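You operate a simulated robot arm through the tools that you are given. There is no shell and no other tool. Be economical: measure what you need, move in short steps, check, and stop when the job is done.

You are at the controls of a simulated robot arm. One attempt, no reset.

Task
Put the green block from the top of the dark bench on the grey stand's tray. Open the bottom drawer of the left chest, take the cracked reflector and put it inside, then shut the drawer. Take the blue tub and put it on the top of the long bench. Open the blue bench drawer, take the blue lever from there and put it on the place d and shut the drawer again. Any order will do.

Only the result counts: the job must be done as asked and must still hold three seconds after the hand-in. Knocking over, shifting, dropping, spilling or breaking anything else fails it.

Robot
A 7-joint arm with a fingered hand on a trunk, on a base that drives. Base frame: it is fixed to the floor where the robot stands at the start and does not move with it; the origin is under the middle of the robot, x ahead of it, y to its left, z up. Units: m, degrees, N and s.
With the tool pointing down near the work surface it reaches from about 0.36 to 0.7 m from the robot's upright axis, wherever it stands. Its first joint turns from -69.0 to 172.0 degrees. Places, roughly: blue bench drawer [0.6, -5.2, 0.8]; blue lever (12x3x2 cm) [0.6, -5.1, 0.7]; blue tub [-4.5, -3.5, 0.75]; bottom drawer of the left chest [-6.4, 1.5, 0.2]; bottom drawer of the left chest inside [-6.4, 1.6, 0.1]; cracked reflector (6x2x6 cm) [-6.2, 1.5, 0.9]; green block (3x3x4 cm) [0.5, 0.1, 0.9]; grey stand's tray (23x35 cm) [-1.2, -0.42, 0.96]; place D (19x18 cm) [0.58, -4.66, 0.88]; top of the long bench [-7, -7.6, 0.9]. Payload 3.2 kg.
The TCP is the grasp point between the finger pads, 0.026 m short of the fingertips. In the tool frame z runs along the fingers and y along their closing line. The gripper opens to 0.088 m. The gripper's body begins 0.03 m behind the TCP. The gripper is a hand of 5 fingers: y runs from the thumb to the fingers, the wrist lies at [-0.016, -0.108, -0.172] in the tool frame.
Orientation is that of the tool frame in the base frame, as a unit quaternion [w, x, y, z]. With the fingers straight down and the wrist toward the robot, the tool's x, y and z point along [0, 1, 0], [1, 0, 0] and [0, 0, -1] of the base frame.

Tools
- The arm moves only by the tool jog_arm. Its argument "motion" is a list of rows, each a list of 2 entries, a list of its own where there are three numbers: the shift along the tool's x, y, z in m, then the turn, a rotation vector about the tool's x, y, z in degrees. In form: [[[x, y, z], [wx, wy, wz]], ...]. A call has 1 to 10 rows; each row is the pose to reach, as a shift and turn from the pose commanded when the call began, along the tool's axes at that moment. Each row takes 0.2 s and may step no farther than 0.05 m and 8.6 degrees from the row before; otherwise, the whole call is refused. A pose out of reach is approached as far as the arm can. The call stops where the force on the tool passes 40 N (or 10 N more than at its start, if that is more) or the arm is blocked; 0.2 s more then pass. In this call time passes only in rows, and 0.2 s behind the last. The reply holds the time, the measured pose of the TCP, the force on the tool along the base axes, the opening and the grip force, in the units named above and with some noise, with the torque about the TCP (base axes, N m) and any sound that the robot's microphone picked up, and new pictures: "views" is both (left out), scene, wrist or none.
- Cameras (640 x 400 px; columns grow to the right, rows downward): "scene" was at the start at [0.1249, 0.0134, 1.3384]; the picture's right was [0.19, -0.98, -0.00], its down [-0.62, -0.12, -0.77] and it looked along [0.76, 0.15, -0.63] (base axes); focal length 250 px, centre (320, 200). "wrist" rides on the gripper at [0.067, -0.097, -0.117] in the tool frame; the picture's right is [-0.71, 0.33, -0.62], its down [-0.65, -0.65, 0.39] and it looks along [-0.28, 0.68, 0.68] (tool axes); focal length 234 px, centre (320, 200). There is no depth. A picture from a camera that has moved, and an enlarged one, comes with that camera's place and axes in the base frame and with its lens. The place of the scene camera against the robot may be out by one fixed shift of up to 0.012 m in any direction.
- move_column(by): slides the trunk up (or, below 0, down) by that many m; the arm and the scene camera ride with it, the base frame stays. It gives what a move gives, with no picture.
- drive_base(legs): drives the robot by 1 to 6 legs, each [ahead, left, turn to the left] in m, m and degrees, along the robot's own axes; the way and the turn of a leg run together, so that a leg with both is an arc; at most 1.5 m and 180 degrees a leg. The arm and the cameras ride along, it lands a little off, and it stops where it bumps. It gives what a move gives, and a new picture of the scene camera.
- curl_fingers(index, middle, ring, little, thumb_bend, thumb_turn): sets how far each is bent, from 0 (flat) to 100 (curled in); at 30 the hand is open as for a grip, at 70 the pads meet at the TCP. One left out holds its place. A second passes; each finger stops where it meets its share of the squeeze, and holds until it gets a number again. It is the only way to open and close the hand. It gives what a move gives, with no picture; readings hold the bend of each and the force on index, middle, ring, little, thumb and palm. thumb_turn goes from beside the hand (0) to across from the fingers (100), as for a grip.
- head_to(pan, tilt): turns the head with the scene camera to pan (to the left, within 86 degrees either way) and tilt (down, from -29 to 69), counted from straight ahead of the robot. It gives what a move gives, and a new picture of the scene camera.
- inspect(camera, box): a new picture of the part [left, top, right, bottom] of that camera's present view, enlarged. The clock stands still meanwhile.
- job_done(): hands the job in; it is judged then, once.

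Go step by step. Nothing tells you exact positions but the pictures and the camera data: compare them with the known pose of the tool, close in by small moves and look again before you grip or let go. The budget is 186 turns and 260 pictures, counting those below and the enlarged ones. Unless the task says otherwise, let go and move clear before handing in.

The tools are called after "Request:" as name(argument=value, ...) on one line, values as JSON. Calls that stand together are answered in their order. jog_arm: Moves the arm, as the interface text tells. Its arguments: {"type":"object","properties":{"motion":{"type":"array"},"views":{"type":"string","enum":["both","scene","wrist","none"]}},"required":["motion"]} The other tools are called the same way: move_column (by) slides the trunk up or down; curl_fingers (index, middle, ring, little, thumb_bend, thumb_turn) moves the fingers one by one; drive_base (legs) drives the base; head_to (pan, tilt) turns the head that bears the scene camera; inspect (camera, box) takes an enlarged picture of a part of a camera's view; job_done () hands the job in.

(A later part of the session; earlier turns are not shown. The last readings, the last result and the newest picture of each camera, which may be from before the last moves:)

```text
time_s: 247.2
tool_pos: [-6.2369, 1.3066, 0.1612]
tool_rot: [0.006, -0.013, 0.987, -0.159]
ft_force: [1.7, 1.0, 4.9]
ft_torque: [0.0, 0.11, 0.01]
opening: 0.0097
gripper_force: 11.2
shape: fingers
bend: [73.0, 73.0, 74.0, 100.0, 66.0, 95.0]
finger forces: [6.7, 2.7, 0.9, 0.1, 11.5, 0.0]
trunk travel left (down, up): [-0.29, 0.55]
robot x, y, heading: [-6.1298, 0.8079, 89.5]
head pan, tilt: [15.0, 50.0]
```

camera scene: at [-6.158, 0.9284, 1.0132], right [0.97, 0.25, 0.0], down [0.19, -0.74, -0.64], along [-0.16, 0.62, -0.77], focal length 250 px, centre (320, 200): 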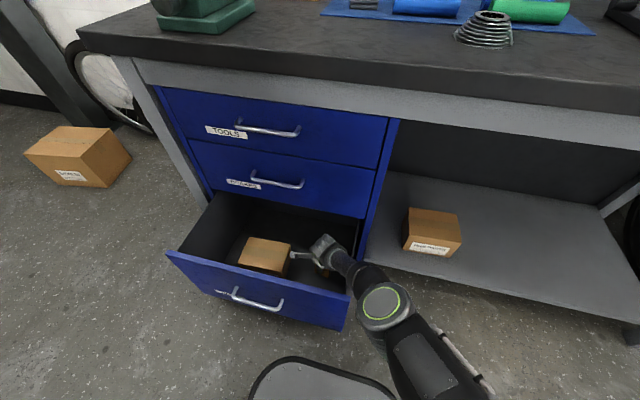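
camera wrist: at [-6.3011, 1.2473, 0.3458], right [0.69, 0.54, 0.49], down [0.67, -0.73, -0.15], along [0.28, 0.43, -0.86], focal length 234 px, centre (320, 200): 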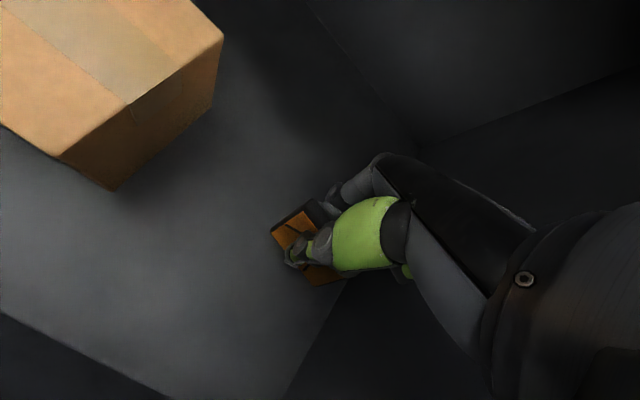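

There's an upward force of 5 N now, so the reflector may be touching the drawer floor. I'll look closely.

Request:
inspect(camera="wrist", box=[220, 150, 380, 290])

Request:
inspect(camera="scene", box=[260, 220, 420, 340])

```text
2.86 times, centred on (300, 220) of wrist
camera zoom: at [-6.3033, 1.248, 0.3017], right [0.69, 0.53, 0.49], down [0.67, -0.72, -0.16], along [0.27, 0.44, -0.86], focal length 669 px, centre (377, 143)
```

zoom: 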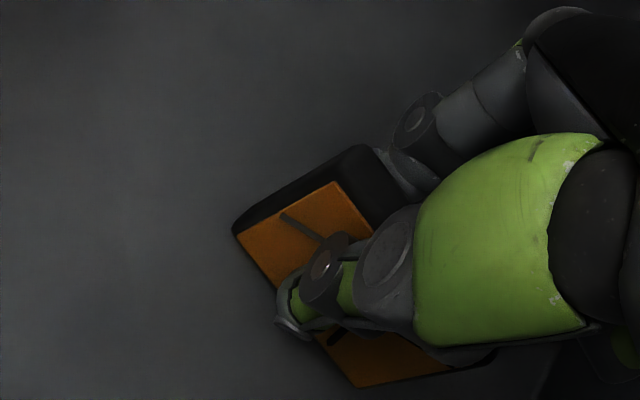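

```text
3.33 times, centred on (340, 280) of scene
camera zoom: at [-6.1593, 0.9239, 0.9646], right [0.97, 0.25, 0.0], down [0.19, -0.74, -0.65], along [-0.16, 0.63, -0.76], focal length 832 px, centre (253, -67)
```

zoom: 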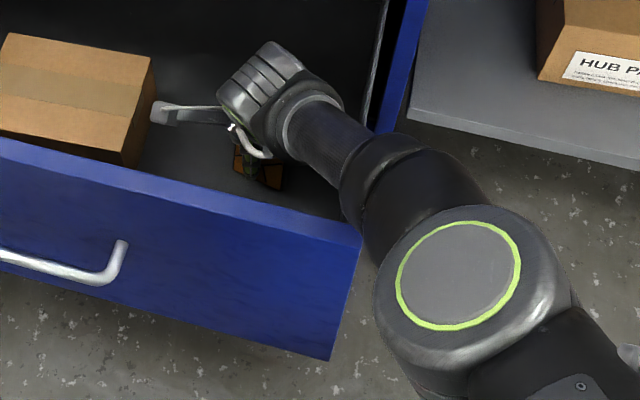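

The wrist sensor shows the reflector touching the drawer floor. I'll open the thumb first, then the fingers.

Request:
curl_fingers(thumb_bend=50, index=66, middle=66, ring=64)

Request:
inspect(camera="wrist", box=[220, 150, 380, 290])

Request:
curl_fingers(thumb_bend=40, index=50, middle=50, ring=50)

Request:
inspect(camera="wrist", box=[220, 150, 380, 290])

```text
time_s: 248.2
tool_pos: [-6.2379, 1.306, 0.1601]
tool_rot: [0.007, -0.014, 0.987, -0.159]
ft_force: [0.4, 0.0, 0.6]
ft_torque: [0.03, 0.02, -0.02]
opening: 0.0286
gripper_force: 0.0
shape: fingers
bend: [66.0, 66.0, 64.0, 100.0, 50.0, 97.0]
finger forces: [0.1, 0.0, 0.0, 0.0, 0.1, 0.0]
trunk travel left (down, up): [-0.29, 0.55]
robot x, y, heading: [-6.1308, 0.8061, 89.5]
head pan, tilt: [15.0, 50.0]
```

```text
2.86 times, centred on (300, 220) of wrist
camera zoom: at [-6.3038, 1.2473, 0.301], right [0.69, 0.53, 0.49], down [0.67, -0.72, -0.16], along [0.28, 0.44, -0.85], focal length 669 px, centre (377, 143)
```

zoom: 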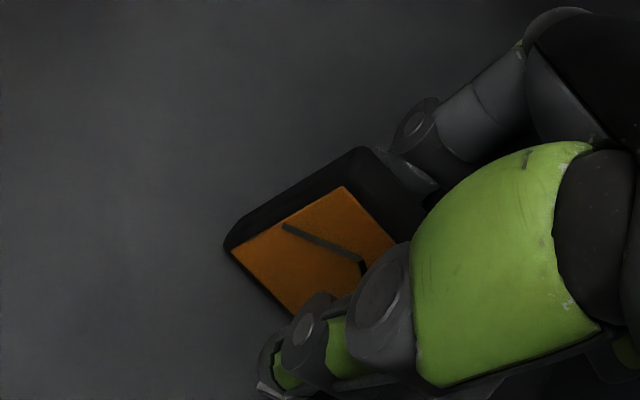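

```text
time_s: 249.2
tool_pos: [-6.2379, 1.3062, 0.1604]
tool_rot: [0.007, -0.014, 0.987, -0.16]
ft_force: [0.9, -0.4, -0.5]
ft_torque: [0.0, -0.01, 0.0]
opening: 0.0562
gripper_force: 0.0
shape: fingers
bend: [50.0, 50.0, 50.0, 100.0, 40.0, 97.0]
finger forces: [0.0, 0.1, 0.0, 0.0, 0.1, 0.0]
trunk travel left (down, up): [-0.29, 0.55]
robot x, y, heading: [-6.1305, 0.8059, 89.4]
head pan, tilt: [15.0, 50.0]
```

```text
2.86 times, centred on (300, 220) of wrist
camera zoom: at [-6.3039, 1.2471, 0.3009], right [0.69, 0.53, 0.49], down [0.67, -0.72, -0.16], along [0.28, 0.44, -0.86], focal length 669 px, centre (377, 143)
```

zoom: 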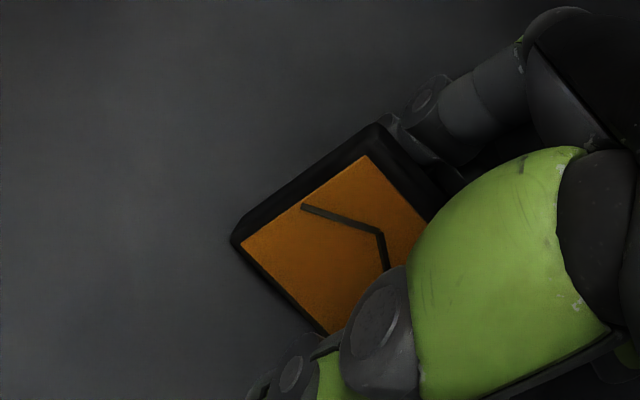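

It's leaning back on the fingers. I'll nudge the hand 2 cm toward me to stand it upright.

Request:
jog_arm(motion=[[[0, -0.0098, 0.003], [0, 0, 0]], [[0, -0.0196, 0.006], [0, 0, 0]]], views="none")

Request:
inspect(camera="wrist", box=[220, 150, 380, 290])

```text
time_s: 249.8
tool_pos: [-6.243, 1.2795, 0.1584]
tool_rot: [0.005, -0.016, 0.986, -0.164]
ft_force: [-0.1, 3.2, 7.5]
ft_torque: [0.27, -0.04, 0.05]
opening: 0.0562
gripper_force: 3.3
shape: fingers
bend: [50.0, 49.0, 50.0, 100.0, 40.0, 97.0]
finger forces: [0.0, 7.8, 0.1, 0.0, 0.0, 0.0]
trunk travel left (down, up): [-0.29, 0.55]
robot x, y, heading: [-6.1315, 0.8077, 89.8]
head pan, tilt: [15.0, 50.0]
```

```text
2.86 times, centred on (300, 220) of wrist
camera zoom: at [-6.3078, 1.223, 0.2995], right [0.69, 0.54, 0.49], down [0.68, -0.72, -0.15], along [0.27, 0.43, -0.86], focal length 669 px, centre (377, 143)
```

zoom: 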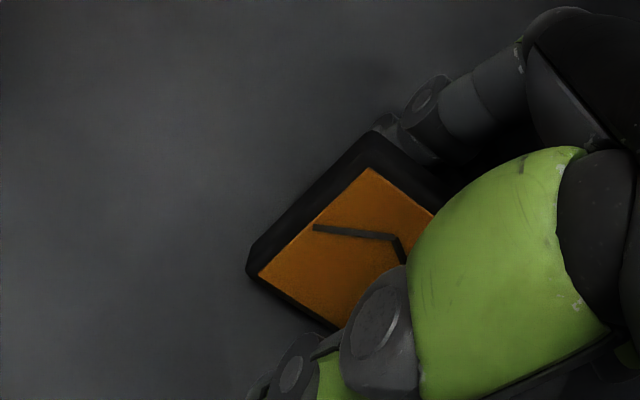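

It is still leaning and the middle finger touches the floor. It will lie flat safely, so I'll ease up, open wider and lift away slowly.

Request:
jog_arm(motion=[[[0, -0.004, -0.012], [0, 0, 0]]], views="none")

Request:
curl_fingers(index=30, middle=30, ring=30, thumb_bend=30)

Request:
move_column(by=0.05)

Request:
inspect(camera="wrist", box=[220, 150, 380, 290])

```text
time_s: 250.2
tool_pos: [-6.2308, 1.2811, 0.1687]
tool_rot: [0.009, -0.009, 0.986, -0.165]
ft_force: [-0.5, -1.2, 0.1]
ft_torque: [0.03, -0.01, 0.04]
opening: 0.0565
gripper_force: 0.1
shape: fingers
bend: [50.0, 50.0, 50.0, 100.0, 40.0, 97.0]
finger forces: [0.0, 0.0, 0.0, 0.0, 0.0, 0.1]
trunk travel left (down, up): [-0.29, 0.55]
robot x, y, heading: [-6.1275, 0.8076, 89.5]
head pan, tilt: [15.0, 50.0]
```

```text
time_s: 251.2
tool_pos: [-6.2301, 1.2841, 0.1687]
tool_rot: [0.007, -0.01, 0.986, -0.165]
ft_force: [0.5, -0.2, -0.7]
ft_torque: [0.0, -0.01, -0.01]
opening: 0.0875
gripper_force: 0.1
shape: fingers
bend: [30.0, 30.0, 30.0, 100.0, 30.0, 97.0]
finger forces: [0.0, 0.0, 0.0, 0.0, 0.0, 0.0]
trunk travel left (down, up): [-0.29, 0.55]
robot x, y, heading: [-6.1264, 0.8063, 89.5]
head pan, tilt: [15.0, 50.0]
```

```text
time_s: 252.1
tool_pos: [-6.2328, 1.2832, 0.2183]
tool_rot: [0.007, -0.011, 0.986, -0.165]
ft_force: [0.5, 0.5, -0.4]
ft_torque: [-0.05, 0.01, 0.0]
opening: 0.0875
gripper_force: 0.1
shape: fingers
bend: [30.0, 30.0, 30.0, 100.0, 30.0, 97.0]
finger forces: [0.0, 0.0, 0.0, 0.0, 0.0, 0.0]
trunk travel left (down, up): [-0.34, 0.5]
robot x, y, heading: [-6.1295, 0.8044, 89.5]
head pan, tilt: [15.0, 50.0]
```

```text
2.86 times, centred on (300, 220) of wrist
camera zoom: at [-6.3, 1.2269, 0.36], right [0.69, 0.53, 0.49], down [0.67, -0.73, -0.15], along [0.28, 0.43, -0.86], focal length 669 px, centre (377, 143)
```

zoom: 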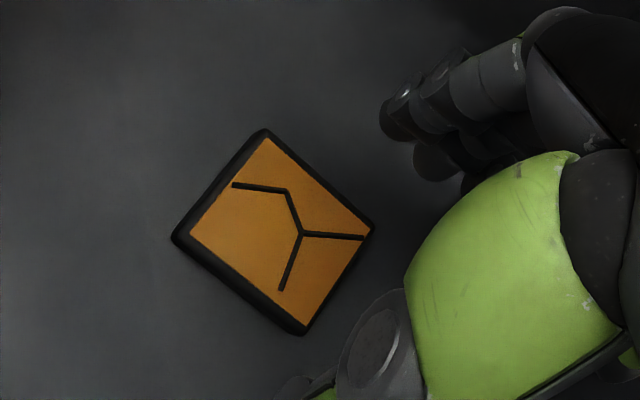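

The reflector lies flat on the drawer floor. I'll lift the hand clear of the drawer, back off, and straighten the tool.

Request:
move_column(by=0.28)

Request:
drive_base(legs=[[-0.175, 0, 0]])

Request:
jog_arm(motion=[[[0, -0.03, 0], [-6.5, 0, 0]], [[0, -0.06, 0], [-13, 0, 0]], [[0, -0.08, 0], [-19, 0, 0]]])

```text
time_s: 254.9
tool_pos: [-6.2341, 1.2831, 0.4988]
tool_rot: [0.007, -0.01, 0.986, -0.165]
ft_force: [0.3, 0.4, -0.5]
ft_torque: [-0.03, 0.01, -0.02]
opening: 0.0875
gripper_force: 0.0
shape: fingers
bend: [30.0, 30.0, 30.0, 100.0, 30.0, 97.0]
finger forces: [0.1, 0.0, 0.1, 0.0, 0.1, 0.0]
trunk travel left (down, up): [-0.62, 0.22]
robot x, y, heading: [-6.1338, 0.8076, 89.5]
head pan, tilt: [15.0, 50.0]
```

```text
time_s: 256.4
tool_pos: [-6.2357, 1.1121, 0.4991]
tool_rot: [0.007, -0.011, 0.986, -0.164]
ft_force: [-0.4, 0.5, 0.7]
ft_torque: [0.02, 0.0, -0.03]
opening: 0.0873
gripper_force: 0.0
shape: fingers
bend: [30.0, 30.0, 30.0, 100.0, 30.0, 97.0]
finger forces: [0.0, 0.0, 0.0, 0.0, 0.1, 0.0]
trunk travel left (down, up): [-0.62, 0.22]
robot x, y, heading: [-6.1342, 0.6376, 89.5]
head pan, tilt: [15.0, 50.0]
camera scene: at [-6.1597, 0.7565, 1.2932], right [0.97, 0.25, 0.0], down [0.19, -0.74, -0.64], along [-0.16, 0.62, -0.77], focal length 250 px, centre (320, 200)
```

scene: 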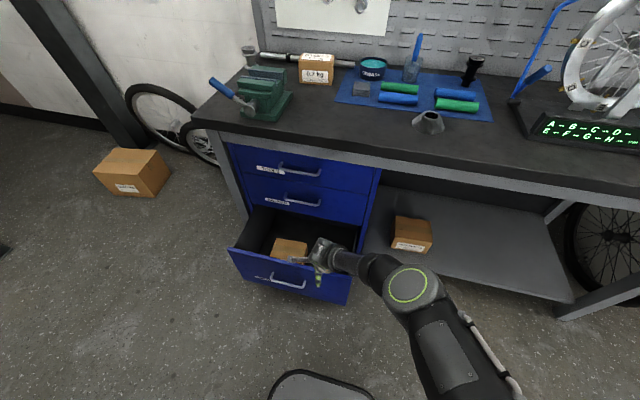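

```text
time_s: 257.2
tool_pos: [-6.2319, 1.0355, 0.5247]
tool_rot: [0.005, -0.014, 1.0, 0.001]
ft_force: [0.1, 0.0, 0.3]
ft_torque: [-0.01, 0.0, 0.0]
opening: 0.0877
gripper_force: 0.1
shape: fingers
bend: [30.0, 30.0, 30.0, 100.0, 30.0, 97.0]
finger forces: [0.0, 0.0, 0.1, 0.0, 0.0, 0.1]
trunk travel left (down, up): [-0.62, 0.22]
robot x, y, heading: [-6.129, 0.6379, 89.7]
head pan, tilt: [15.0, 50.0]
camera scene: at [-6.1598, 0.7571, 1.2932], right [0.97, 0.25, 0.0], down [0.19, -0.74, -0.64], along [-0.16, 0.62, -0.77], focal length 250 px, centre (320, 200)
camera wrist: at [-6.298, 0.9359, 0.6404], right [0.69, 0.35, 0.63], down [0.67, -0.63, -0.38], along [0.27, 0.69, -0.67], focal length 234 px, centre (320, 200)
```

scene: 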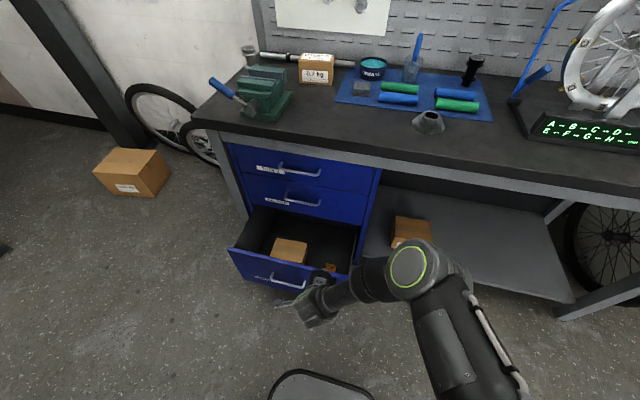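
wrist: 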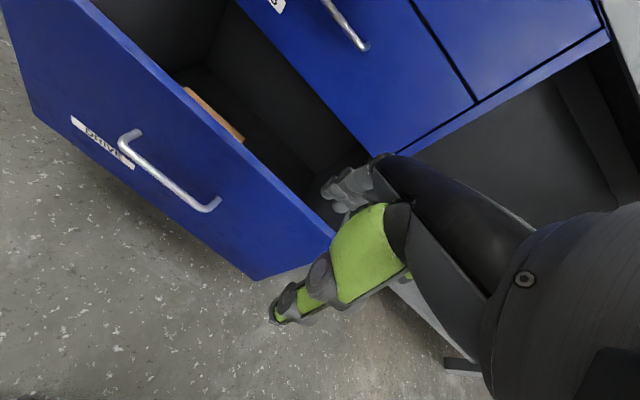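

Next is closing the drawer. I'll make a fist, lower it to the drawer-front height and push by driving forward.

Request:
curl_fingers(index=75, middle=75, ring=75, little=75, thumb_bend=60)

Request:
move_column(by=-0.25)

Request:
drive_base(legs=[[0.2, 0, 0]])

```text
time_s: 258.2
tool_pos: [-6.2343, 1.0371, 0.5241]
tool_rot: [0.005, -0.013, 1.0, 0.0]
ft_force: [0.6, 0.4, 0.6]
ft_torque: [0.02, 0.02, 0.01]
opening: 0.006
gripper_force: 0.0
shape: fingers
bend: [75.0, 75.0, 75.0, 75.0, 60.0, 97.0]
finger forces: [0.0, 0.0, 0.0, 0.0, 0.0, 0.0]
trunk travel left (down, up): [-0.62, 0.22]
robot x, y, heading: [-6.1308, 0.6337, 89.7]
head pan, tilt: [15.0, 50.0]
```

```text
time_s: 260.8
tool_pos: [-6.2334, 1.0359, 0.2744]
tool_rot: [0.006, -0.013, 1.0, 0.0]
ft_force: [0.4, 0.2, 0.1]
ft_torque: [0.0, 0.0, -0.02]
opening: 0.0061
gripper_force: 0.1
shape: fingers
bend: [75.0, 75.0, 75.0, 75.0, 60.0, 97.0]
finger forces: [0.0, 0.1, 0.1, 0.0, 0.0, 0.1]
trunk travel left (down, up): [-0.37, 0.47]
robot x, y, heading: [-6.1283, 0.6359, 89.4]
head pan, tilt: [15.0, 50.0]
```

```text
time_s: 262.4
tool_pos: [-6.2329, 1.2307, 0.2741]
tool_rot: [0.005, -0.014, 1.0, 0.0]
ft_force: [0.6, -0.6, 0.2]
ft_torque: [0.04, 0.01, 0.02]
opening: 0.006
gripper_force: 0.0
shape: fingers
bend: [75.0, 75.0, 75.0, 75.0, 60.0, 97.0]
finger forces: [0.1, 0.0, 0.0, 0.0, 0.1, 0.1]
trunk travel left (down, up): [-0.37, 0.47]
robot x, y, heading: [-6.1346, 0.8304, 89.6]
head pan, tilt: [15.0, 50.0]
camera scene: at [-6.1587, 0.9532, 1.0431], right [0.97, 0.25, 0.0], down [0.19, -0.74, -0.64], along [-0.16, 0.62, -0.77], focal length 250 px, centre (320, 200)
```

scene: 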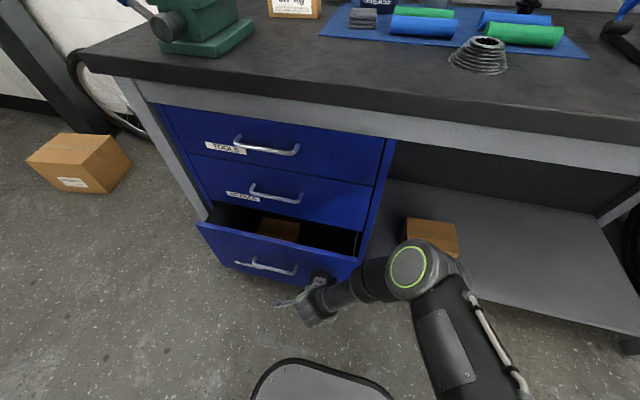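

It's closing smoothly. I'll push the rest of the way.

Request:
drive_base(legs=[[0.11, 0, 0]])

```text
time_s: 263.6
tool_pos: [-6.2338, 1.3401, 0.2744]
tool_rot: [0.006, -0.014, 1.0, 0.0]
ft_force: [0.1, -11.5, -3.1]
ft_torque: [0.53, 0.02, -0.14]
opening: 0.0057
gripper_force: 5.7
shape: fingers
bend: [75.0, 75.0, 75.0, 75.0, 60.0, 97.0]
finger forces: [0.1, 11.9, 0.0, 0.0, 0.1, 0.0]
trunk travel left (down, up): [-0.37, 0.47]
robot x, y, heading: [-6.1267, 0.9415, 89.8]
head pan, tilt: [15.0, 50.0]
camera scene: at [-6.1582, 1.0626, 1.0432], right [0.97, 0.25, 0.0], down [0.19, -0.74, -0.64], along [-0.16, 0.62, -0.77], focal length 250 px, centre (320, 200)
```

scene: 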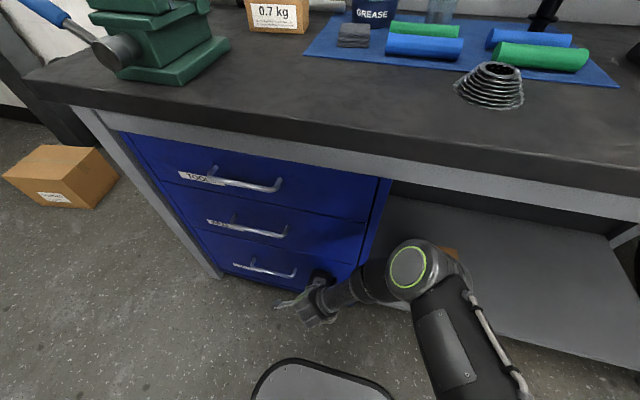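

It looks closed with an 11 N contact. I'll give it a small extra push with the arm to be sure, then back off and look.

Request:
jog_arm(motion=[[[0, 0.008, 0], [0, 0, 0]], [[0, 0.014, 0], [0, 0, 0]]], views="none")

Request:
jog_arm(motion=[[[0, -0.02, 0], [0, 0, 0]], [[0, -0.05, 0], [0, 0, 0]]], views="none")

Request:
drive_base(legs=[[-0.25, 0, 0]])

Request:
inspect(camera="scene", box=[200, 100, 420, 320])

```text
time_s: 264.1
tool_pos: [-6.2345, 1.3384, 0.2719]
tool_rot: [0.005, -0.017, 1.0, -0.012]
ft_force: [-0.3, -5.3, -0.2]
ft_torque: [0.25, -0.03, -0.09]
opening: 0.0059
gripper_force: 2.4
shape: fingers
bend: [75.0, 75.0, 75.0, 75.0, 60.0, 97.0]
finger forces: [0.0, 4.8, 0.0, 0.1, 0.0, 0.0]
trunk travel left (down, up): [-0.37, 0.47]
robot x, y, heading: [-6.1286, 0.9414, 89.6]
head pan, tilt: [15.0, 50.0]
stopped in row 2: the force on the tool passed its limit at 45 N (the readings are from after the stop); the commanded pose is now the measured one
```

```text
time_s: 264.6
tool_pos: [-6.2325, 1.2909, 0.2724]
tool_rot: [0.005, -0.016, 1.0, -0.011]
ft_force: [0.6, -0.3, 0.1]
ft_torque: [0.0, -0.04, 0.01]
opening: 0.0058
gripper_force: 0.1
shape: fingers
bend: [75.0, 75.0, 75.0, 75.0, 60.0, 97.0]
finger forces: [0.0, 0.0, 0.0, 0.0, 0.1, 0.1]
trunk travel left (down, up): [-0.37, 0.47]
robot x, y, heading: [-6.134, 0.9378, 89.7]
head pan, tilt: [15.0, 50.0]
```

```text
time_s: 266.5
tool_pos: [-6.2357, 1.039, 0.2722]
tool_rot: [0.005, -0.019, 1.0, -0.011]
ft_force: [1.1, 0.4, 0.8]
ft_torque: [-0.02, -0.02, -0.01]
opening: 0.0057
gripper_force: 0.1
shape: fingers
bend: [75.0, 75.0, 75.0, 75.0, 60.0, 97.0]
finger forces: [0.0, 0.1, 0.1, 0.0, 0.1, 0.0]
trunk travel left (down, up): [-0.37, 0.47]
robot x, y, heading: [-6.1273, 0.6925, 90.0]
head pan, tilt: [15.0, 50.0]
camera scene: at [-6.1593, 0.8112, 1.0432], right [0.97, 0.26, 0.0], down [0.2, -0.74, -0.64], along [-0.17, 0.62, -0.77], focal length 250 px, centre (320, 200)
```

scene: 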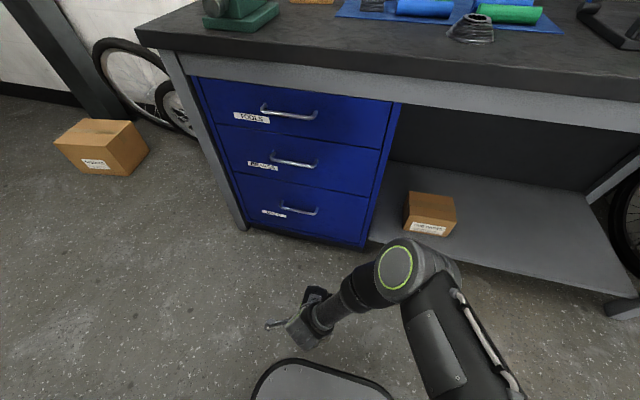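

```text
1.82 times, centred on (310, 210) of scene
camera zoom: at [-6.1593, 0.8112, 1.0432], right [0.97, 0.26, 0.0], down [0.2, -0.74, -0.64], along [-0.17, 0.62, -0.77], focal length 454 px, centre (338, 182)
```

zoom: 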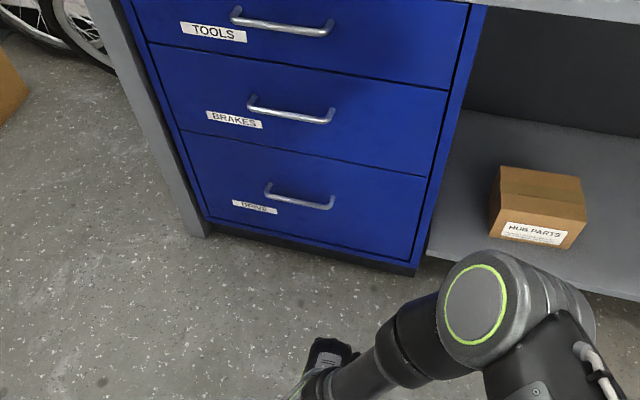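

Drawer shut with the reflector inside. Next is the blue tub at (-4.5, -3.5). I'll raise the trunk, drive back east along the bench, then south, and turn to look.

Request:
move_column(by=0.4)

Request:
drive_base(legs=[[0, -1.5, 0], [-1.0, 0, 0], [0, 0, -180]])

Request:
head_to(pan=0, tilt=20)

```text
time_s: 270.3
tool_pos: [-6.2355, 1.0394, 0.6718]
tool_rot: [0.005, -0.019, 1.0, -0.01]
ft_force: [0.8, 0.4, -1.0]
ft_torque: [0.01, -0.04, 0.02]
opening: 0.0058
gripper_force: 0.0
shape: fingers
bend: [75.0, 75.0, 75.0, 75.0, 60.0, 97.0]
finger forces: [0.0, 0.1, 0.0, 0.0, 0.0, 0.0]
trunk travel left (down, up): [-0.77, 0.07]
robot x, y, heading: [-6.1281, 0.6888, 89.9]
head pan, tilt: [15.0, 50.0]
```

```text
time_s: 289.8
tool_pos: [-4.5474, -0.6537, 0.6722]
tool_rot: [-0.01, 1.0, 0.013, -0.005]
ft_force: [0.2, -0.7, 0.0]
ft_torque: [0.0, -0.02, -0.01]
opening: 0.0057
gripper_force: 0.1
shape: fingers
bend: [75.0, 75.0, 75.0, 75.0, 60.0, 97.0]
finger forces: [0.0, 0.1, 0.1, 0.0, 0.0, 0.0]
trunk travel left (down, up): [-0.77, 0.07]
robot x, y, heading: [-4.6462, -0.3018, -90.7]
head pan, tilt: [15.0, 50.0]
camera scene: at [-4.6388, -0.4307, 1.4431], right [-0.97, -0.24, 0.0], down [-0.19, 0.74, -0.64], along [0.16, -0.62, -0.77], focal length 250 px, centre (320, 200)
```

scene: 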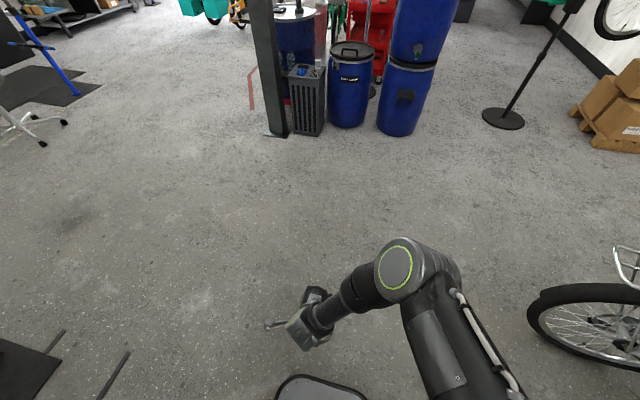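

```text
time_s: 290.7
tool_pos: [-4.5472, -0.6541, 0.6716]
tool_rot: [-0.011, 1.0, 0.013, -0.004]
ft_force: [0.1, 0.0, 0.6]
ft_torque: [0.01, 0.0, -0.01]
opening: 0.0058
gripper_force: 0.1
shape: fingers
bend: [75.0, 75.0, 75.0, 75.0, 60.0, 97.0]
finger forces: [0.1, 0.1, 0.1, 0.0, 0.0, 0.0]
trunk travel left (down, up): [-0.77, 0.07]
robot x, y, heading: [-4.6457, -0.3032, -90.6]
head pan, tilt: [0.0, 20.0]
camera scene: at [-4.6589, -0.4492, 1.4886], right [-1.0, 0.01, 0.0], down [0.0, 0.34, -0.94], along [-0.01, -0.94, -0.34], focal length 250 px, centre (320, 200)
```

scene: 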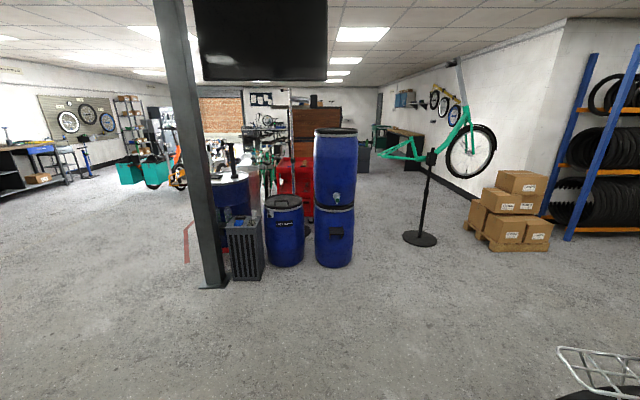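

The tub should be on the red trolley behind the drums. I'll drive south and then west around the drums to see it.

Request:
drive_base(legs=[[1.3, 0, 0], [0, 0.0, 0.6], [0.4, -0.6, 0], [0.7, 0, 0]])

Request:
head_to(pan=30, tilt=25)

```text
time_s: 304.6
tool_pos: [-5.1786, -3.0512, 0.6731]
tool_rot: [-0.011, 1.0, 0.016, -0.005]
ft_force: [0.2, 0.4, 0.1]
ft_torque: [-0.04, 0.02, 0.01]
opening: 0.0057
gripper_force: 0.1
shape: fingers
bend: [75.0, 75.0, 75.0, 75.0, 60.0, 97.0]
finger forces: [0.0, 0.0, 0.1, 0.1, 0.0, 0.1]
trunk travel left (down, up): [-0.77, 0.07]
robot x, y, heading: [-5.2793, -2.7019, -90.6]
head pan, tilt: [0.0, 20.0]
camera scene: at [-5.2903, -2.8472, 1.4887], right [-1.0, 0.01, 0.0], down [0.0, 0.34, -0.94], along [-0.01, -0.94, -0.34], focal length 250 px, centre (320, 200)
```

scene: 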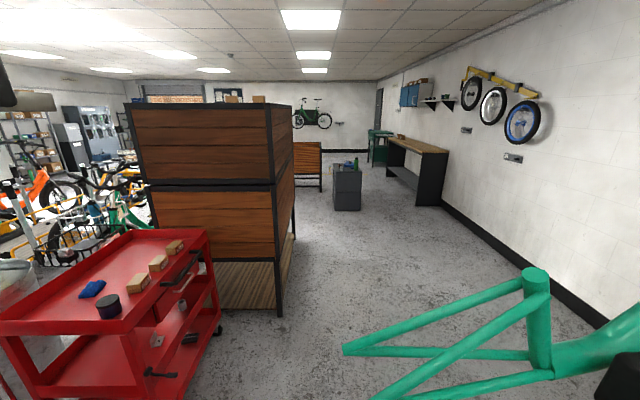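

```text
time_s: 305.5
tool_pos: [-5.1781, -3.052, 0.672]
tool_rot: [-0.01, 1.0, 0.015, -0.005]
ft_force: [-0.4, -0.8, -0.2]
ft_torque: [-0.01, 0.0, -0.02]
opening: 0.0056
gripper_force: 0.1
shape: fingers
bend: [75.0, 75.0, 75.0, 75.0, 60.0, 97.0]
finger forces: [0.0, 0.0, 0.0, 0.0, 0.1, 0.0]
trunk travel left (down, up): [-0.77, 0.07]
robot x, y, heading: [-5.2779, -2.6987, -90.5]
head pan, tilt: [30.0, 25.0]
camera scene: at [-5.2442, -2.8342, 1.4806], right [-0.87, -0.49, 0.0], down [-0.21, 0.37, -0.91], along [0.44, -0.79, -0.42], focal length 250 px, centre (320, 200)
```

scene: 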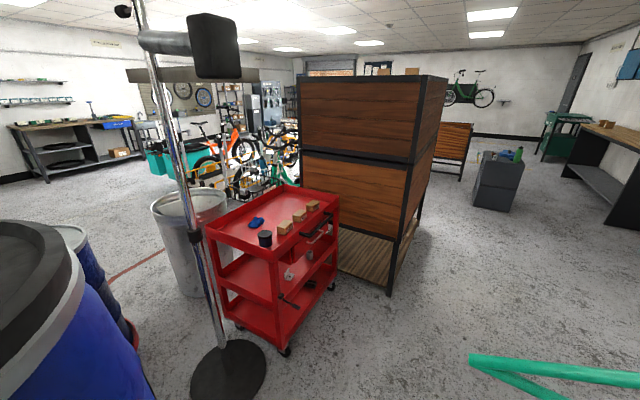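

The red trolley is in view. I'll zoom in on its top.

Request:
inspect(camera="scene", box=[190, 170, 350, 300])

Request:
inspect(camera="scene", box=[230, 190, 330, 260])

```text
3.08 times, centred on (270, 235) of scene
camera zoom: at [-5.2442, -2.8342, 1.4806], right [-0.87, -0.49, 0.0], down [-0.21, 0.37, -0.91], along [0.44, -0.79, -0.42], focal length 768 px, centre (474, 92)
```

zoom: 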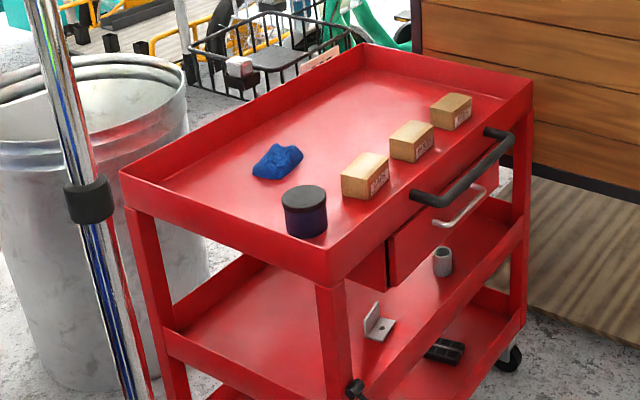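

```text
5.71 times, centred on (280, 225) of scene
camera zoom: at [-5.2442, -2.8342, 1.4806], right [-0.87, -0.49, 0.0], down [-0.21, 0.37, -0.91], along [0.44, -0.79, -0.42], focal length 1427 px, centre (549, 57)
```

zoom: 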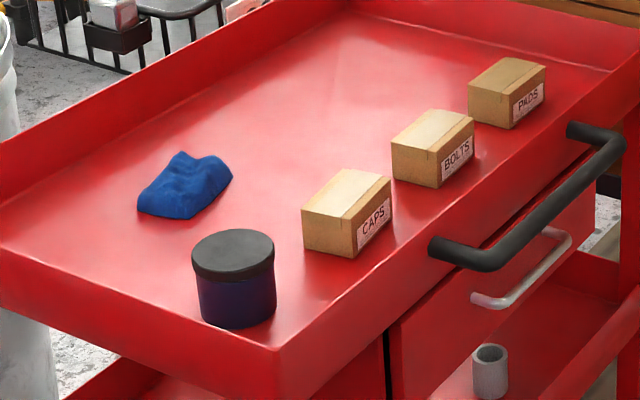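

The blue tub is the navy tub with the black lid on the red trolley, at about (-4.49, -3.62). A green bike frame sticks out at about (-5.35, -3.26, z≈0.95) near the drum stack, so the passage is narrow. I'll raise the arm relative to the trunk and lower the trunk fully, so everything stays below the frame.

Request:
jog_arm(motion=[[[0, 0, -0.045], [0, 0, 0]], [[0, 0, -0.09], [0, 0, 0]], [[0, 0, -0.135], [0, 0, 0]], [[0, 0, -0.18], [0, 0, 0]], [[0, 0, -0.225], [0, 0, 0]], [[0, 0, -0.27], [0, 0, 0]], [[0, 0, -0.315], [0, 0, 0]], [[0, 0, -0.36], [0, 0, 0]], [[0, 0, -0.4], [0, 0, 0]]], views="none")

Request:
head_to(pan=-20, tilt=15)

Request:
move_column(by=-0.4)

Request:
move_column(by=-0.35)

Request:
head_to(pan=0, tilt=15)

```text
time_s: 307.5
tool_pos: [-5.1723, -3.0593, 1.0759]
tool_rot: [-0.01, 1.0, 0.014, -0.005]
ft_force: [0.2, -0.3, -0.9]
ft_torque: [0.0, -0.01, 0.01]
opening: 0.0057
gripper_force: 0.0
shape: fingers
bend: [75.0, 75.0, 75.0, 75.0, 60.0, 97.0]
finger forces: [0.0, 0.0, 0.0, 0.0, 0.0, 0.0]
trunk travel left (down, up): [-0.77, 0.07]
robot x, y, heading: [-5.277, -2.6985, -90.6]
head pan, tilt: [30.0, 25.0]
```

```text
time_s: 308.7
tool_pos: [-5.1714, -3.0597, 1.0745]
tool_rot: [-0.01, 1.0, 0.015, -0.004]
ft_force: [0.0, -0.3, -0.3]
ft_torque: [-0.02, -0.02, 0.01]
opening: 0.0058
gripper_force: 0.0
shape: fingers
bend: [75.0, 75.0, 75.0, 75.0, 60.0, 97.0]
finger forces: [0.0, 0.1, 0.0, 0.0, 0.0, 0.1]
trunk travel left (down, up): [-0.77, 0.07]
robot x, y, heading: [-5.2778, -2.7002, -90.7]
head pan, tilt: [-20.0, 15.0]
camera scene: at [-5.3221, -2.8414, 1.4968], right [-0.94, 0.35, 0.0], down [0.09, 0.24, -0.97], along [-0.34, -0.9, -0.26], focal length 250 px, centre (320, 200)
```

scene: 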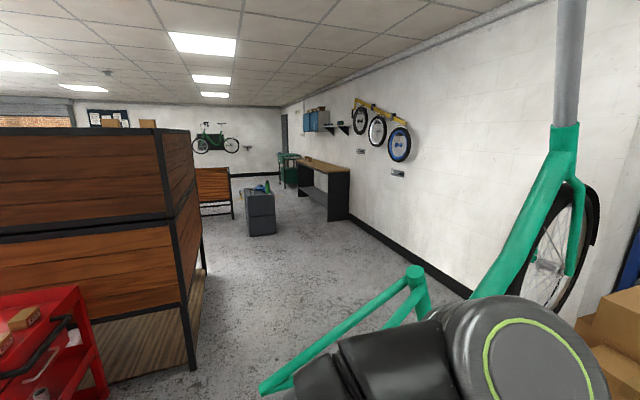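

```text
time_s: 312.5
tool_pos: [-5.1714, -3.058, 0.6743]
tool_rot: [-0.01, 1.0, 0.015, -0.005]
ft_force: [0.1, 0.3, 0.2]
ft_torque: [0.03, -0.02, -0.01]
opening: 0.0059
gripper_force: 0.0
shape: fingers
bend: [75.0, 75.0, 75.0, 75.0, 60.0, 97.0]
finger forces: [0.0, 0.1, 0.0, 0.0, 0.0, 0.2]
trunk travel left (down, up): [-0.37, 0.47]
robot x, y, heading: [-5.276, -2.6986, -90.6]
head pan, tilt: [-20.0, 15.0]
```

```text
time_s: 315.9
tool_pos: [-5.1722, -3.0595, 0.3251]
tool_rot: [-0.01, 1.0, 0.016, -0.004]
ft_force: [-0.4, 0.3, 0.4]
ft_torque: [0.0, 0.02, 0.01]
opening: 0.0058
gripper_force: 0.1
shape: fingers
bend: [75.0, 75.0, 75.0, 75.0, 60.0, 97.0]
finger forces: [0.0, 0.0, 0.0, 0.0, 0.1, 0.0]
trunk travel left (down, up): [-0.02, 0.82]
robot x, y, heading: [-5.2765, -2.6999, -90.4]
head pan, tilt: [-20.0, 15.0]
```

```text
time_s: 316.8
tool_pos: [-5.1715, -3.0588, 0.3244]
tool_rot: [-0.011, 1.0, 0.015, -0.005]
ft_force: [0.2, -0.4, 0.3]
ft_torque: [0.0, -0.01, -0.01]
opening: 0.0058
gripper_force: 0.2
shape: fingers
bend: [75.0, 75.0, 75.0, 75.0, 60.0, 97.0]
finger forces: [0.1, 0.0, 0.1, 0.1, 0.0, 0.1]
trunk travel left (down, up): [-0.02, 0.82]
robot x, y, heading: [-5.2809, -2.6999, -90.6]
head pan, tilt: [0.0, 15.0]
camera scene: at [-5.2904, -2.8472, 0.7469], right [-1.0, 0.01, 0.0], down [0.0, 0.26, -0.97], along [-0.01, -0.97, -0.26], focal length 250 px, centre (320, 200)
```

scene: 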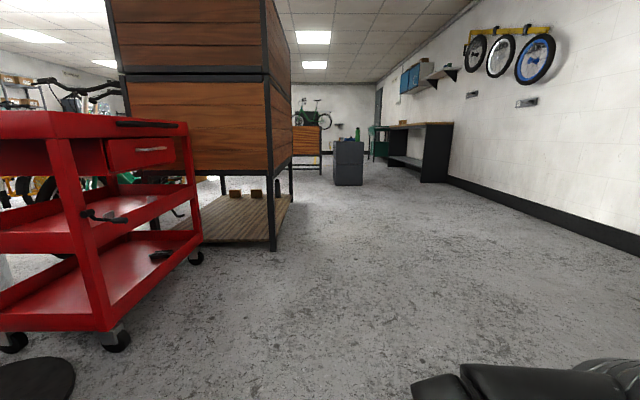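

From down here the corridor ahead is clear. I'll slip diagonally past the drum and the frame tip, still facing south.

Request:
drive_base(legs=[[0.2, -0.02, 0], [0.24, 0.11, 0], [0.21, 0.11, 0], [0.3, 0, 0]])

Request:
head_to(pan=60, tilt=10)

```text
time_s: 322.9
tool_pos: [-4.9849, -4.0114, 0.3256]
tool_rot: [-0.01, 1.0, 0.012, -0.005]
ft_force: [-0.1, -0.7, -0.3]
ft_torque: [-0.01, 0.0, -0.01]
opening: 0.006
gripper_force: 0.0
shape: fingers
bend: [75.0, 75.0, 75.0, 75.0, 60.0, 97.0]
finger forces: [0.0, 0.0, 0.0, 0.0, 0.0, 0.1]
trunk travel left (down, up): [-0.02, 0.82]
robot x, y, heading: [-5.0908, -3.6518, -90.8]
head pan, tilt: [0.0, 15.0]
camera scene: at [-5.1022, -3.7992, 0.7469], right [-1.0, 0.01, 0.0], down [0.0, 0.26, -0.97], along [-0.01, -0.97, -0.26], focal length 250 px, centre (320, 200)
```

scene: 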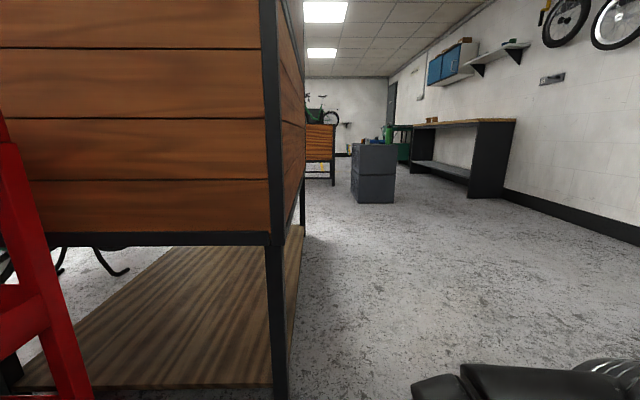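

```text
time_s: 324.2
tool_pos: [-4.9847, -4.0115, 0.3244]
tool_rot: [-0.011, 1.0, 0.013, -0.004]
ft_force: [0.9, -0.2, 0.6]
ft_torque: [-0.01, 0.04, 0.01]
opening: 0.006
gripper_force: 0.0
shape: fingers
bend: [75.0, 75.0, 75.0, 75.0, 60.0, 97.0]
finger forces: [0.0, 0.0, 0.0, 0.0, 0.0, 0.1]
trunk travel left (down, up): [-0.02, 0.82]
robot x, y, heading: [-5.0877, -3.6515, -90.9]
head pan, tilt: [60.0, 10.0]
camera scene: at [-5.0211, -3.7536, 0.755], right [-0.51, -0.86, 0.0], down [-0.15, 0.09, -0.98], along [0.85, -0.51, -0.17], focal length 250 px, centre (320, 200)
```

scene: 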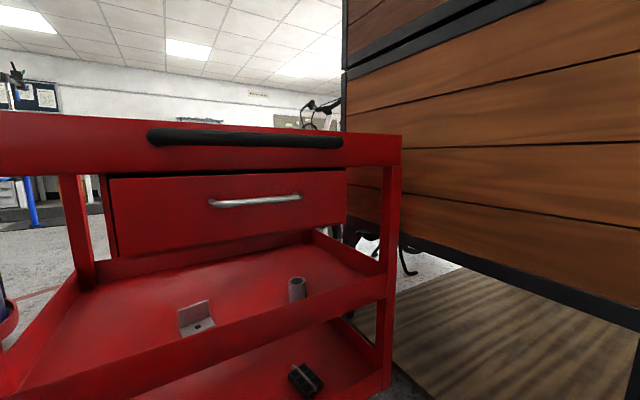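

I'm past it. Now I'll raise the trunk fully and turn left to face the trolley.

Request:
move_column(by=0.4)

Request:
move_column(by=0.4)

Request:
drive_base(legs=[[0, 0, 85]])

Request:
head_to(pan=0, tilt=45)

```text
time_s: 328.0
tool_pos: [-4.9869, -4.0116, 0.7251]
tool_rot: [-0.011, 1.0, 0.012, -0.005]
ft_force: [0.3, 0.4, 0.2]
ft_torque: [0.0, 0.02, -0.01]
opening: 0.0059
gripper_force: 0.2
shape: fingers
bend: [75.0, 75.0, 75.0, 75.0, 60.0, 97.0]
finger forces: [0.1, 0.0, 0.1, 0.1, 0.0, 0.0]
trunk travel left (down, up): [-0.42, 0.42]
robot x, y, heading: [-5.0943, -3.6549, -90.9]
head pan, tilt: [60.0, 10.0]
```

```text
time_s: 331.8
tool_pos: [-4.9857, -4.0118, 1.1245]
tool_rot: [-0.011, 1.0, 0.012, -0.005]
ft_force: [0.0, 0.4, -0.4]
ft_torque: [0.03, -0.02, -0.01]
opening: 0.0058
gripper_force: 0.0
shape: fingers
bend: [75.0, 75.0, 75.0, 75.0, 60.0, 97.0]
finger forces: [0.0, 0.0, 0.1, 0.0, 0.1, 0.0]
trunk travel left (down, up): [-0.82, 0.02]
robot x, y, heading: [-5.0925, -3.6521, -91.2]
head pan, tilt: [60.0, 10.0]
```

```text
time_s: 335.8
tool_pos: [-4.7214, -3.5871, 1.1257]
tool_rot: [-0.005, 0.737, 0.676, -0.01]
ft_force: [0.3, -0.5, 0.0]
ft_torque: [0.0, 0.04, 0.05]
opening: 0.0057
gripper_force: 0.1
shape: fingers
bend: [75.0, 75.0, 75.0, 75.0, 60.0, 97.0]
finger forces: [0.0, 0.0, 0.0, 0.0, 0.1, 0.0]
trunk travel left (down, up): [-0.82, 0.02]
robot x, y, heading: [-5.0891, -3.6513, -7.2]
head pan, tilt: [60.0, 10.0]
camera scene: at [-4.9942, -3.5881, 1.555], right [0.8, -0.6, 0.0], down [-0.1, -0.14, -0.98], along [0.59, 0.78, -0.17], focal length 250 px, centre (320, 200)
```

scene: 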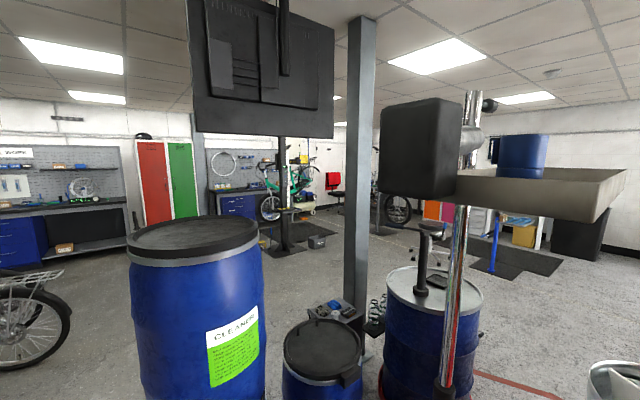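

```text
time_s: 337.1
tool_pos: [-4.7231, -3.5874, 1.1255]
tool_rot: [-0.004, 0.736, 0.677, -0.01]
ft_force: [-0.2, 0.6, 0.3]
ft_torque: [0.02, -0.02, 0.0]
opening: 0.0058
gripper_force: 0.1
shape: fingers
bend: [75.0, 75.0, 75.0, 75.0, 60.0, 97.0]
finger forces: [0.1, 0.1, 0.1, 0.1, 0.0, 0.1]
trunk travel left (down, up): [-0.82, 0.02]
robot x, y, heading: [-5.0919, -3.6561, -7.3]
head pan, tilt: [0.0, 45.0]
camera scene: at [-4.9697, -3.6722, 1.5001], right [-0.12, -0.99, 0.0], down [-0.7, 0.09, -0.71], along [0.7, -0.09, -0.71], focal length 250 px, centre (320, 200)
```

scene: 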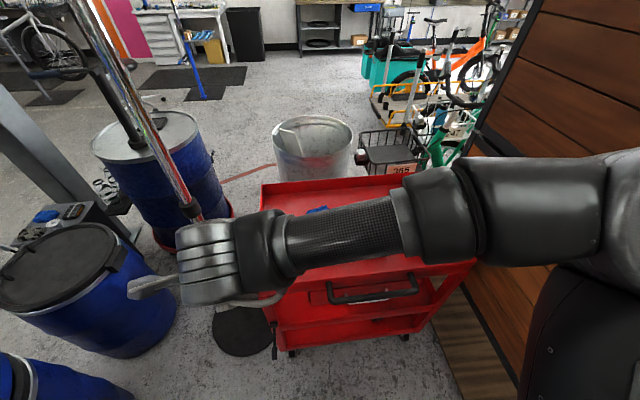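

The forearm blocks the head's view of the tub, so I'll look through the wrist camera.

Request:
inspect(camera="wrist", box=[0, 0, 640, 400])

Request:
head_to(pan=55, tilt=0)

```text
1.00 times, centred on (320, 200) of wrist (not enlarged: the box is as wide or as high as the picture)
camera zoom: at [-4.8112, -3.512, 1.2423], right [0.28, -0.73, 0.62], down [-0.72, -0.59, -0.37], along [0.64, -0.34, -0.69], focal length 234 px, centre (320, 200)
```

zoom: 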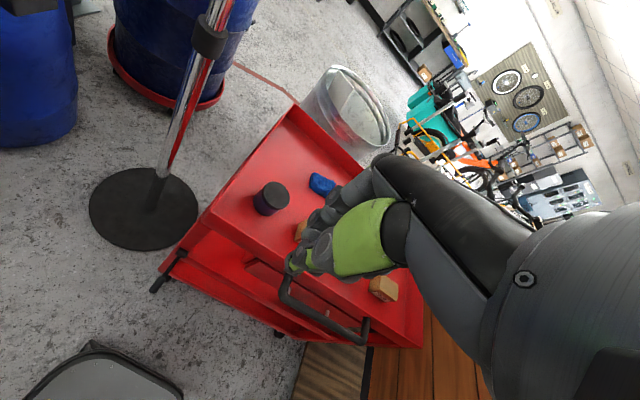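

```text
time_s: 338.4
tool_pos: [-4.7228, -3.5875, 1.1246]
tool_rot: [-0.005, 0.737, 0.676, -0.01]
ft_force: [-0.7, -0.1, -0.8]
ft_torque: [-0.02, -0.02, -0.01]
opening: 0.0062
gripper_force: 0.0
shape: fingers
bend: [75.0, 75.0, 75.0, 75.0, 60.0, 97.0]
finger forces: [0.1, 0.1, 0.1, 0.1, 0.1, 0.0]
trunk travel left (down, up): [-0.82, 0.02]
robot x, y, heading: [-5.0902, -3.6486, -7.0]
head pan, tilt: [55.0, 0.0]
camera scene: at [-4.9899, -3.5955, 1.571], right [0.74, -0.67, 0.0], down [0.0, 0.0, -1.0], along [0.67, 0.74, 0.0], focal length 250 px, centre (320, 200)
```

scene: 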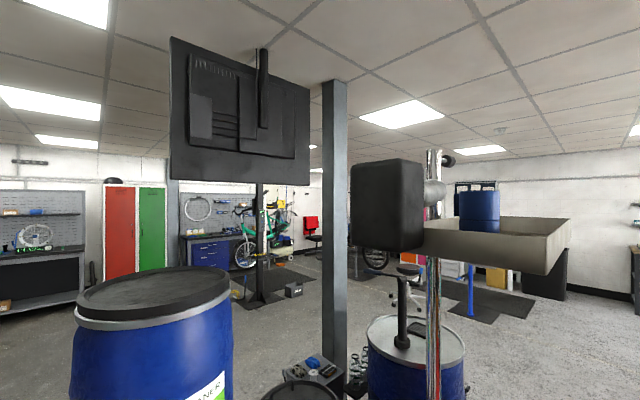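

There's also a blue container on a high tray by the silver pole. I'll zoom in on both before choosing.

Request:
inspect(camera="scene", box=[410, 160, 590, 290])

Request:
inspect(camera="wrist", box=[200, 140, 360, 260])

```text
3.08 times, centred on (500, 225) of scene
camera zoom: at [-4.9899, -3.5955, 1.571], right [0.74, -0.67, 0.0], down [0.0, 0.0, -1.0], along [0.67, 0.74, 0.0], focal length 768 px, centre (-234, 123)
```

zoom: 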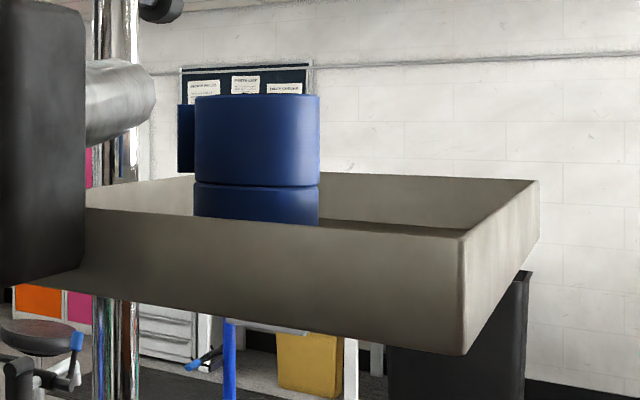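

```text
3.33 times, centred on (280, 200) of wrist
camera zoom: at [-4.8112, -3.512, 1.2423], right [0.28, -0.73, 0.62], down [-0.72, -0.59, -0.37], along [0.64, -0.34, -0.69], focal length 781 px, centre (453, 200)
```

zoom: 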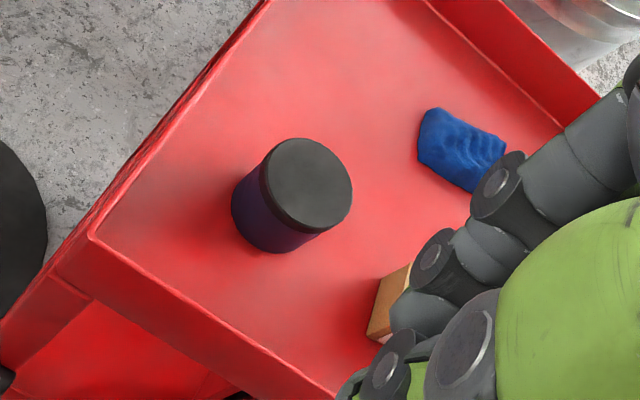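

The high item is part of a stand tray at z≈1.5, which doesn't match. The navy lidded tub on the trolley does: centre about (-4.467, -3.633), lid top z≈0.787, diameter about 6 cm. I'll move above it, open the thumb, index and middle, and tuck ring and little away from the CAPS box.

Request:
jog_arm(motion=[[[-0.004, 0.04, 0.02], [0, 0, 0]], [[-0.008, 0.08, 0.045], [0, 0, 0]], [[-0.013, 0.12, 0.07], [0, 0, 0]], [[-0.018, 0.16, 0.095], [0, 0, 0]], [[-0.023, 0.2, 0.12], [0, 0, 0]], [[-0.026, 0.235, 0.15], [0, 0, 0]], [[-0.0286, 0.2594, 0.17], [0, 0, 0]]], views="none")

Request:
curl_fingers(index=30, middle=30, ring=100, little=100, thumb_bend=30)

Request:
head_to(pan=0, tilt=48)

Request:
inspect(camera="wrist", box=[100, 100, 420, 340])

```text
time_s: 339.9
tool_pos: [-4.4674, -3.6374, 0.9484]
tool_rot: [-0.004, 0.737, 0.676, -0.01]
ft_force: [-0.2, -0.7, 0.2]
ft_torque: [-0.01, -0.02, 0.01]
opening: 0.0055
gripper_force: 0.3
shape: fingers
bend: [75.0, 75.0, 75.0, 75.0, 60.0, 97.0]
finger forces: [0.0, 0.0, 0.0, 0.0, 0.1, 0.0]
trunk travel left (down, up): [-0.82, 0.02]
robot x, y, heading: [-5.0908, -3.6521, -7.2]
head pan, tilt: [55.0, 0.0]
```

```text
time_s: 340.9
tool_pos: [-4.468, -3.6383, 0.9496]
tool_rot: [-0.004, 0.737, 0.676, -0.011]
ft_force: [-0.2, 0.2, 0.0]
ft_torque: [-0.03, -0.02, 0.0]
opening: 0.0872
gripper_force: 0.1
shape: fingers
bend: [30.0, 30.0, 100.0, 100.0, 30.0, 97.0]
finger forces: [0.1, 0.0, 0.0, 0.1, 0.1, 0.0]
trunk travel left (down, up): [-0.82, 0.02]
robot x, y, heading: [-5.0933, -3.6528, -7.2]
head pan, tilt: [55.0, 0.0]
```

```text
time_s: 342.2
tool_pos: [-4.47, -3.6393, 0.9495]
tool_rot: [-0.005, 0.736, 0.677, -0.01]
ft_force: [0.1, -0.1, 1.2]
ft_torque: [-0.01, -0.03, 0.0]
opening: 0.0873
gripper_force: 0.1
shape: fingers
bend: [30.0, 30.0, 100.0, 100.0, 30.0, 97.0]
finger forces: [0.1, 0.0, 0.1, 0.0, 0.0, 0.1]
trunk travel left (down, up): [-0.82, 0.02]
robot x, y, heading: [-5.0895, -3.6545, -7.3]
head pan, tilt: [0.0, 48.0]
camera scene: at [-4.9721, -3.6719, 1.4959], right [-0.12, -0.99, 0.0], down [-0.74, 0.09, -0.67], along [0.66, -0.08, -0.74], focal length 250 px, centre (320, 200)
```

scene: 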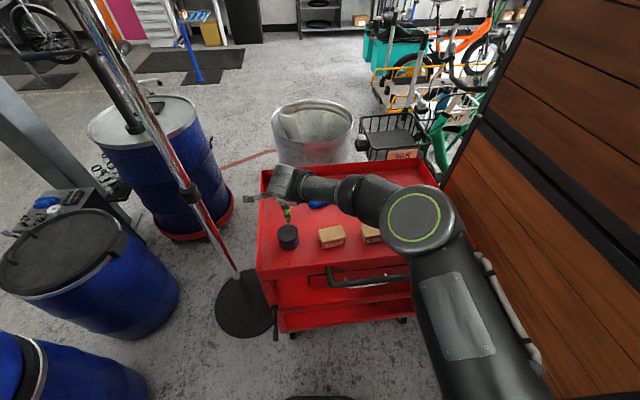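

```text
1.67 times, centred on (260, 220) of wrist
camera zoom: at [-4.5576, -3.5627, 1.0668], right [0.28, -0.73, 0.62], down [-0.72, -0.59, -0.37], along [0.64, -0.34, -0.69], focal length 390 px, centre (420, 167)
```

zoom: 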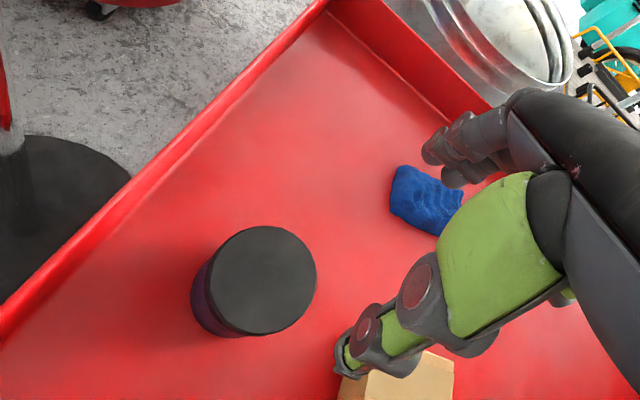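

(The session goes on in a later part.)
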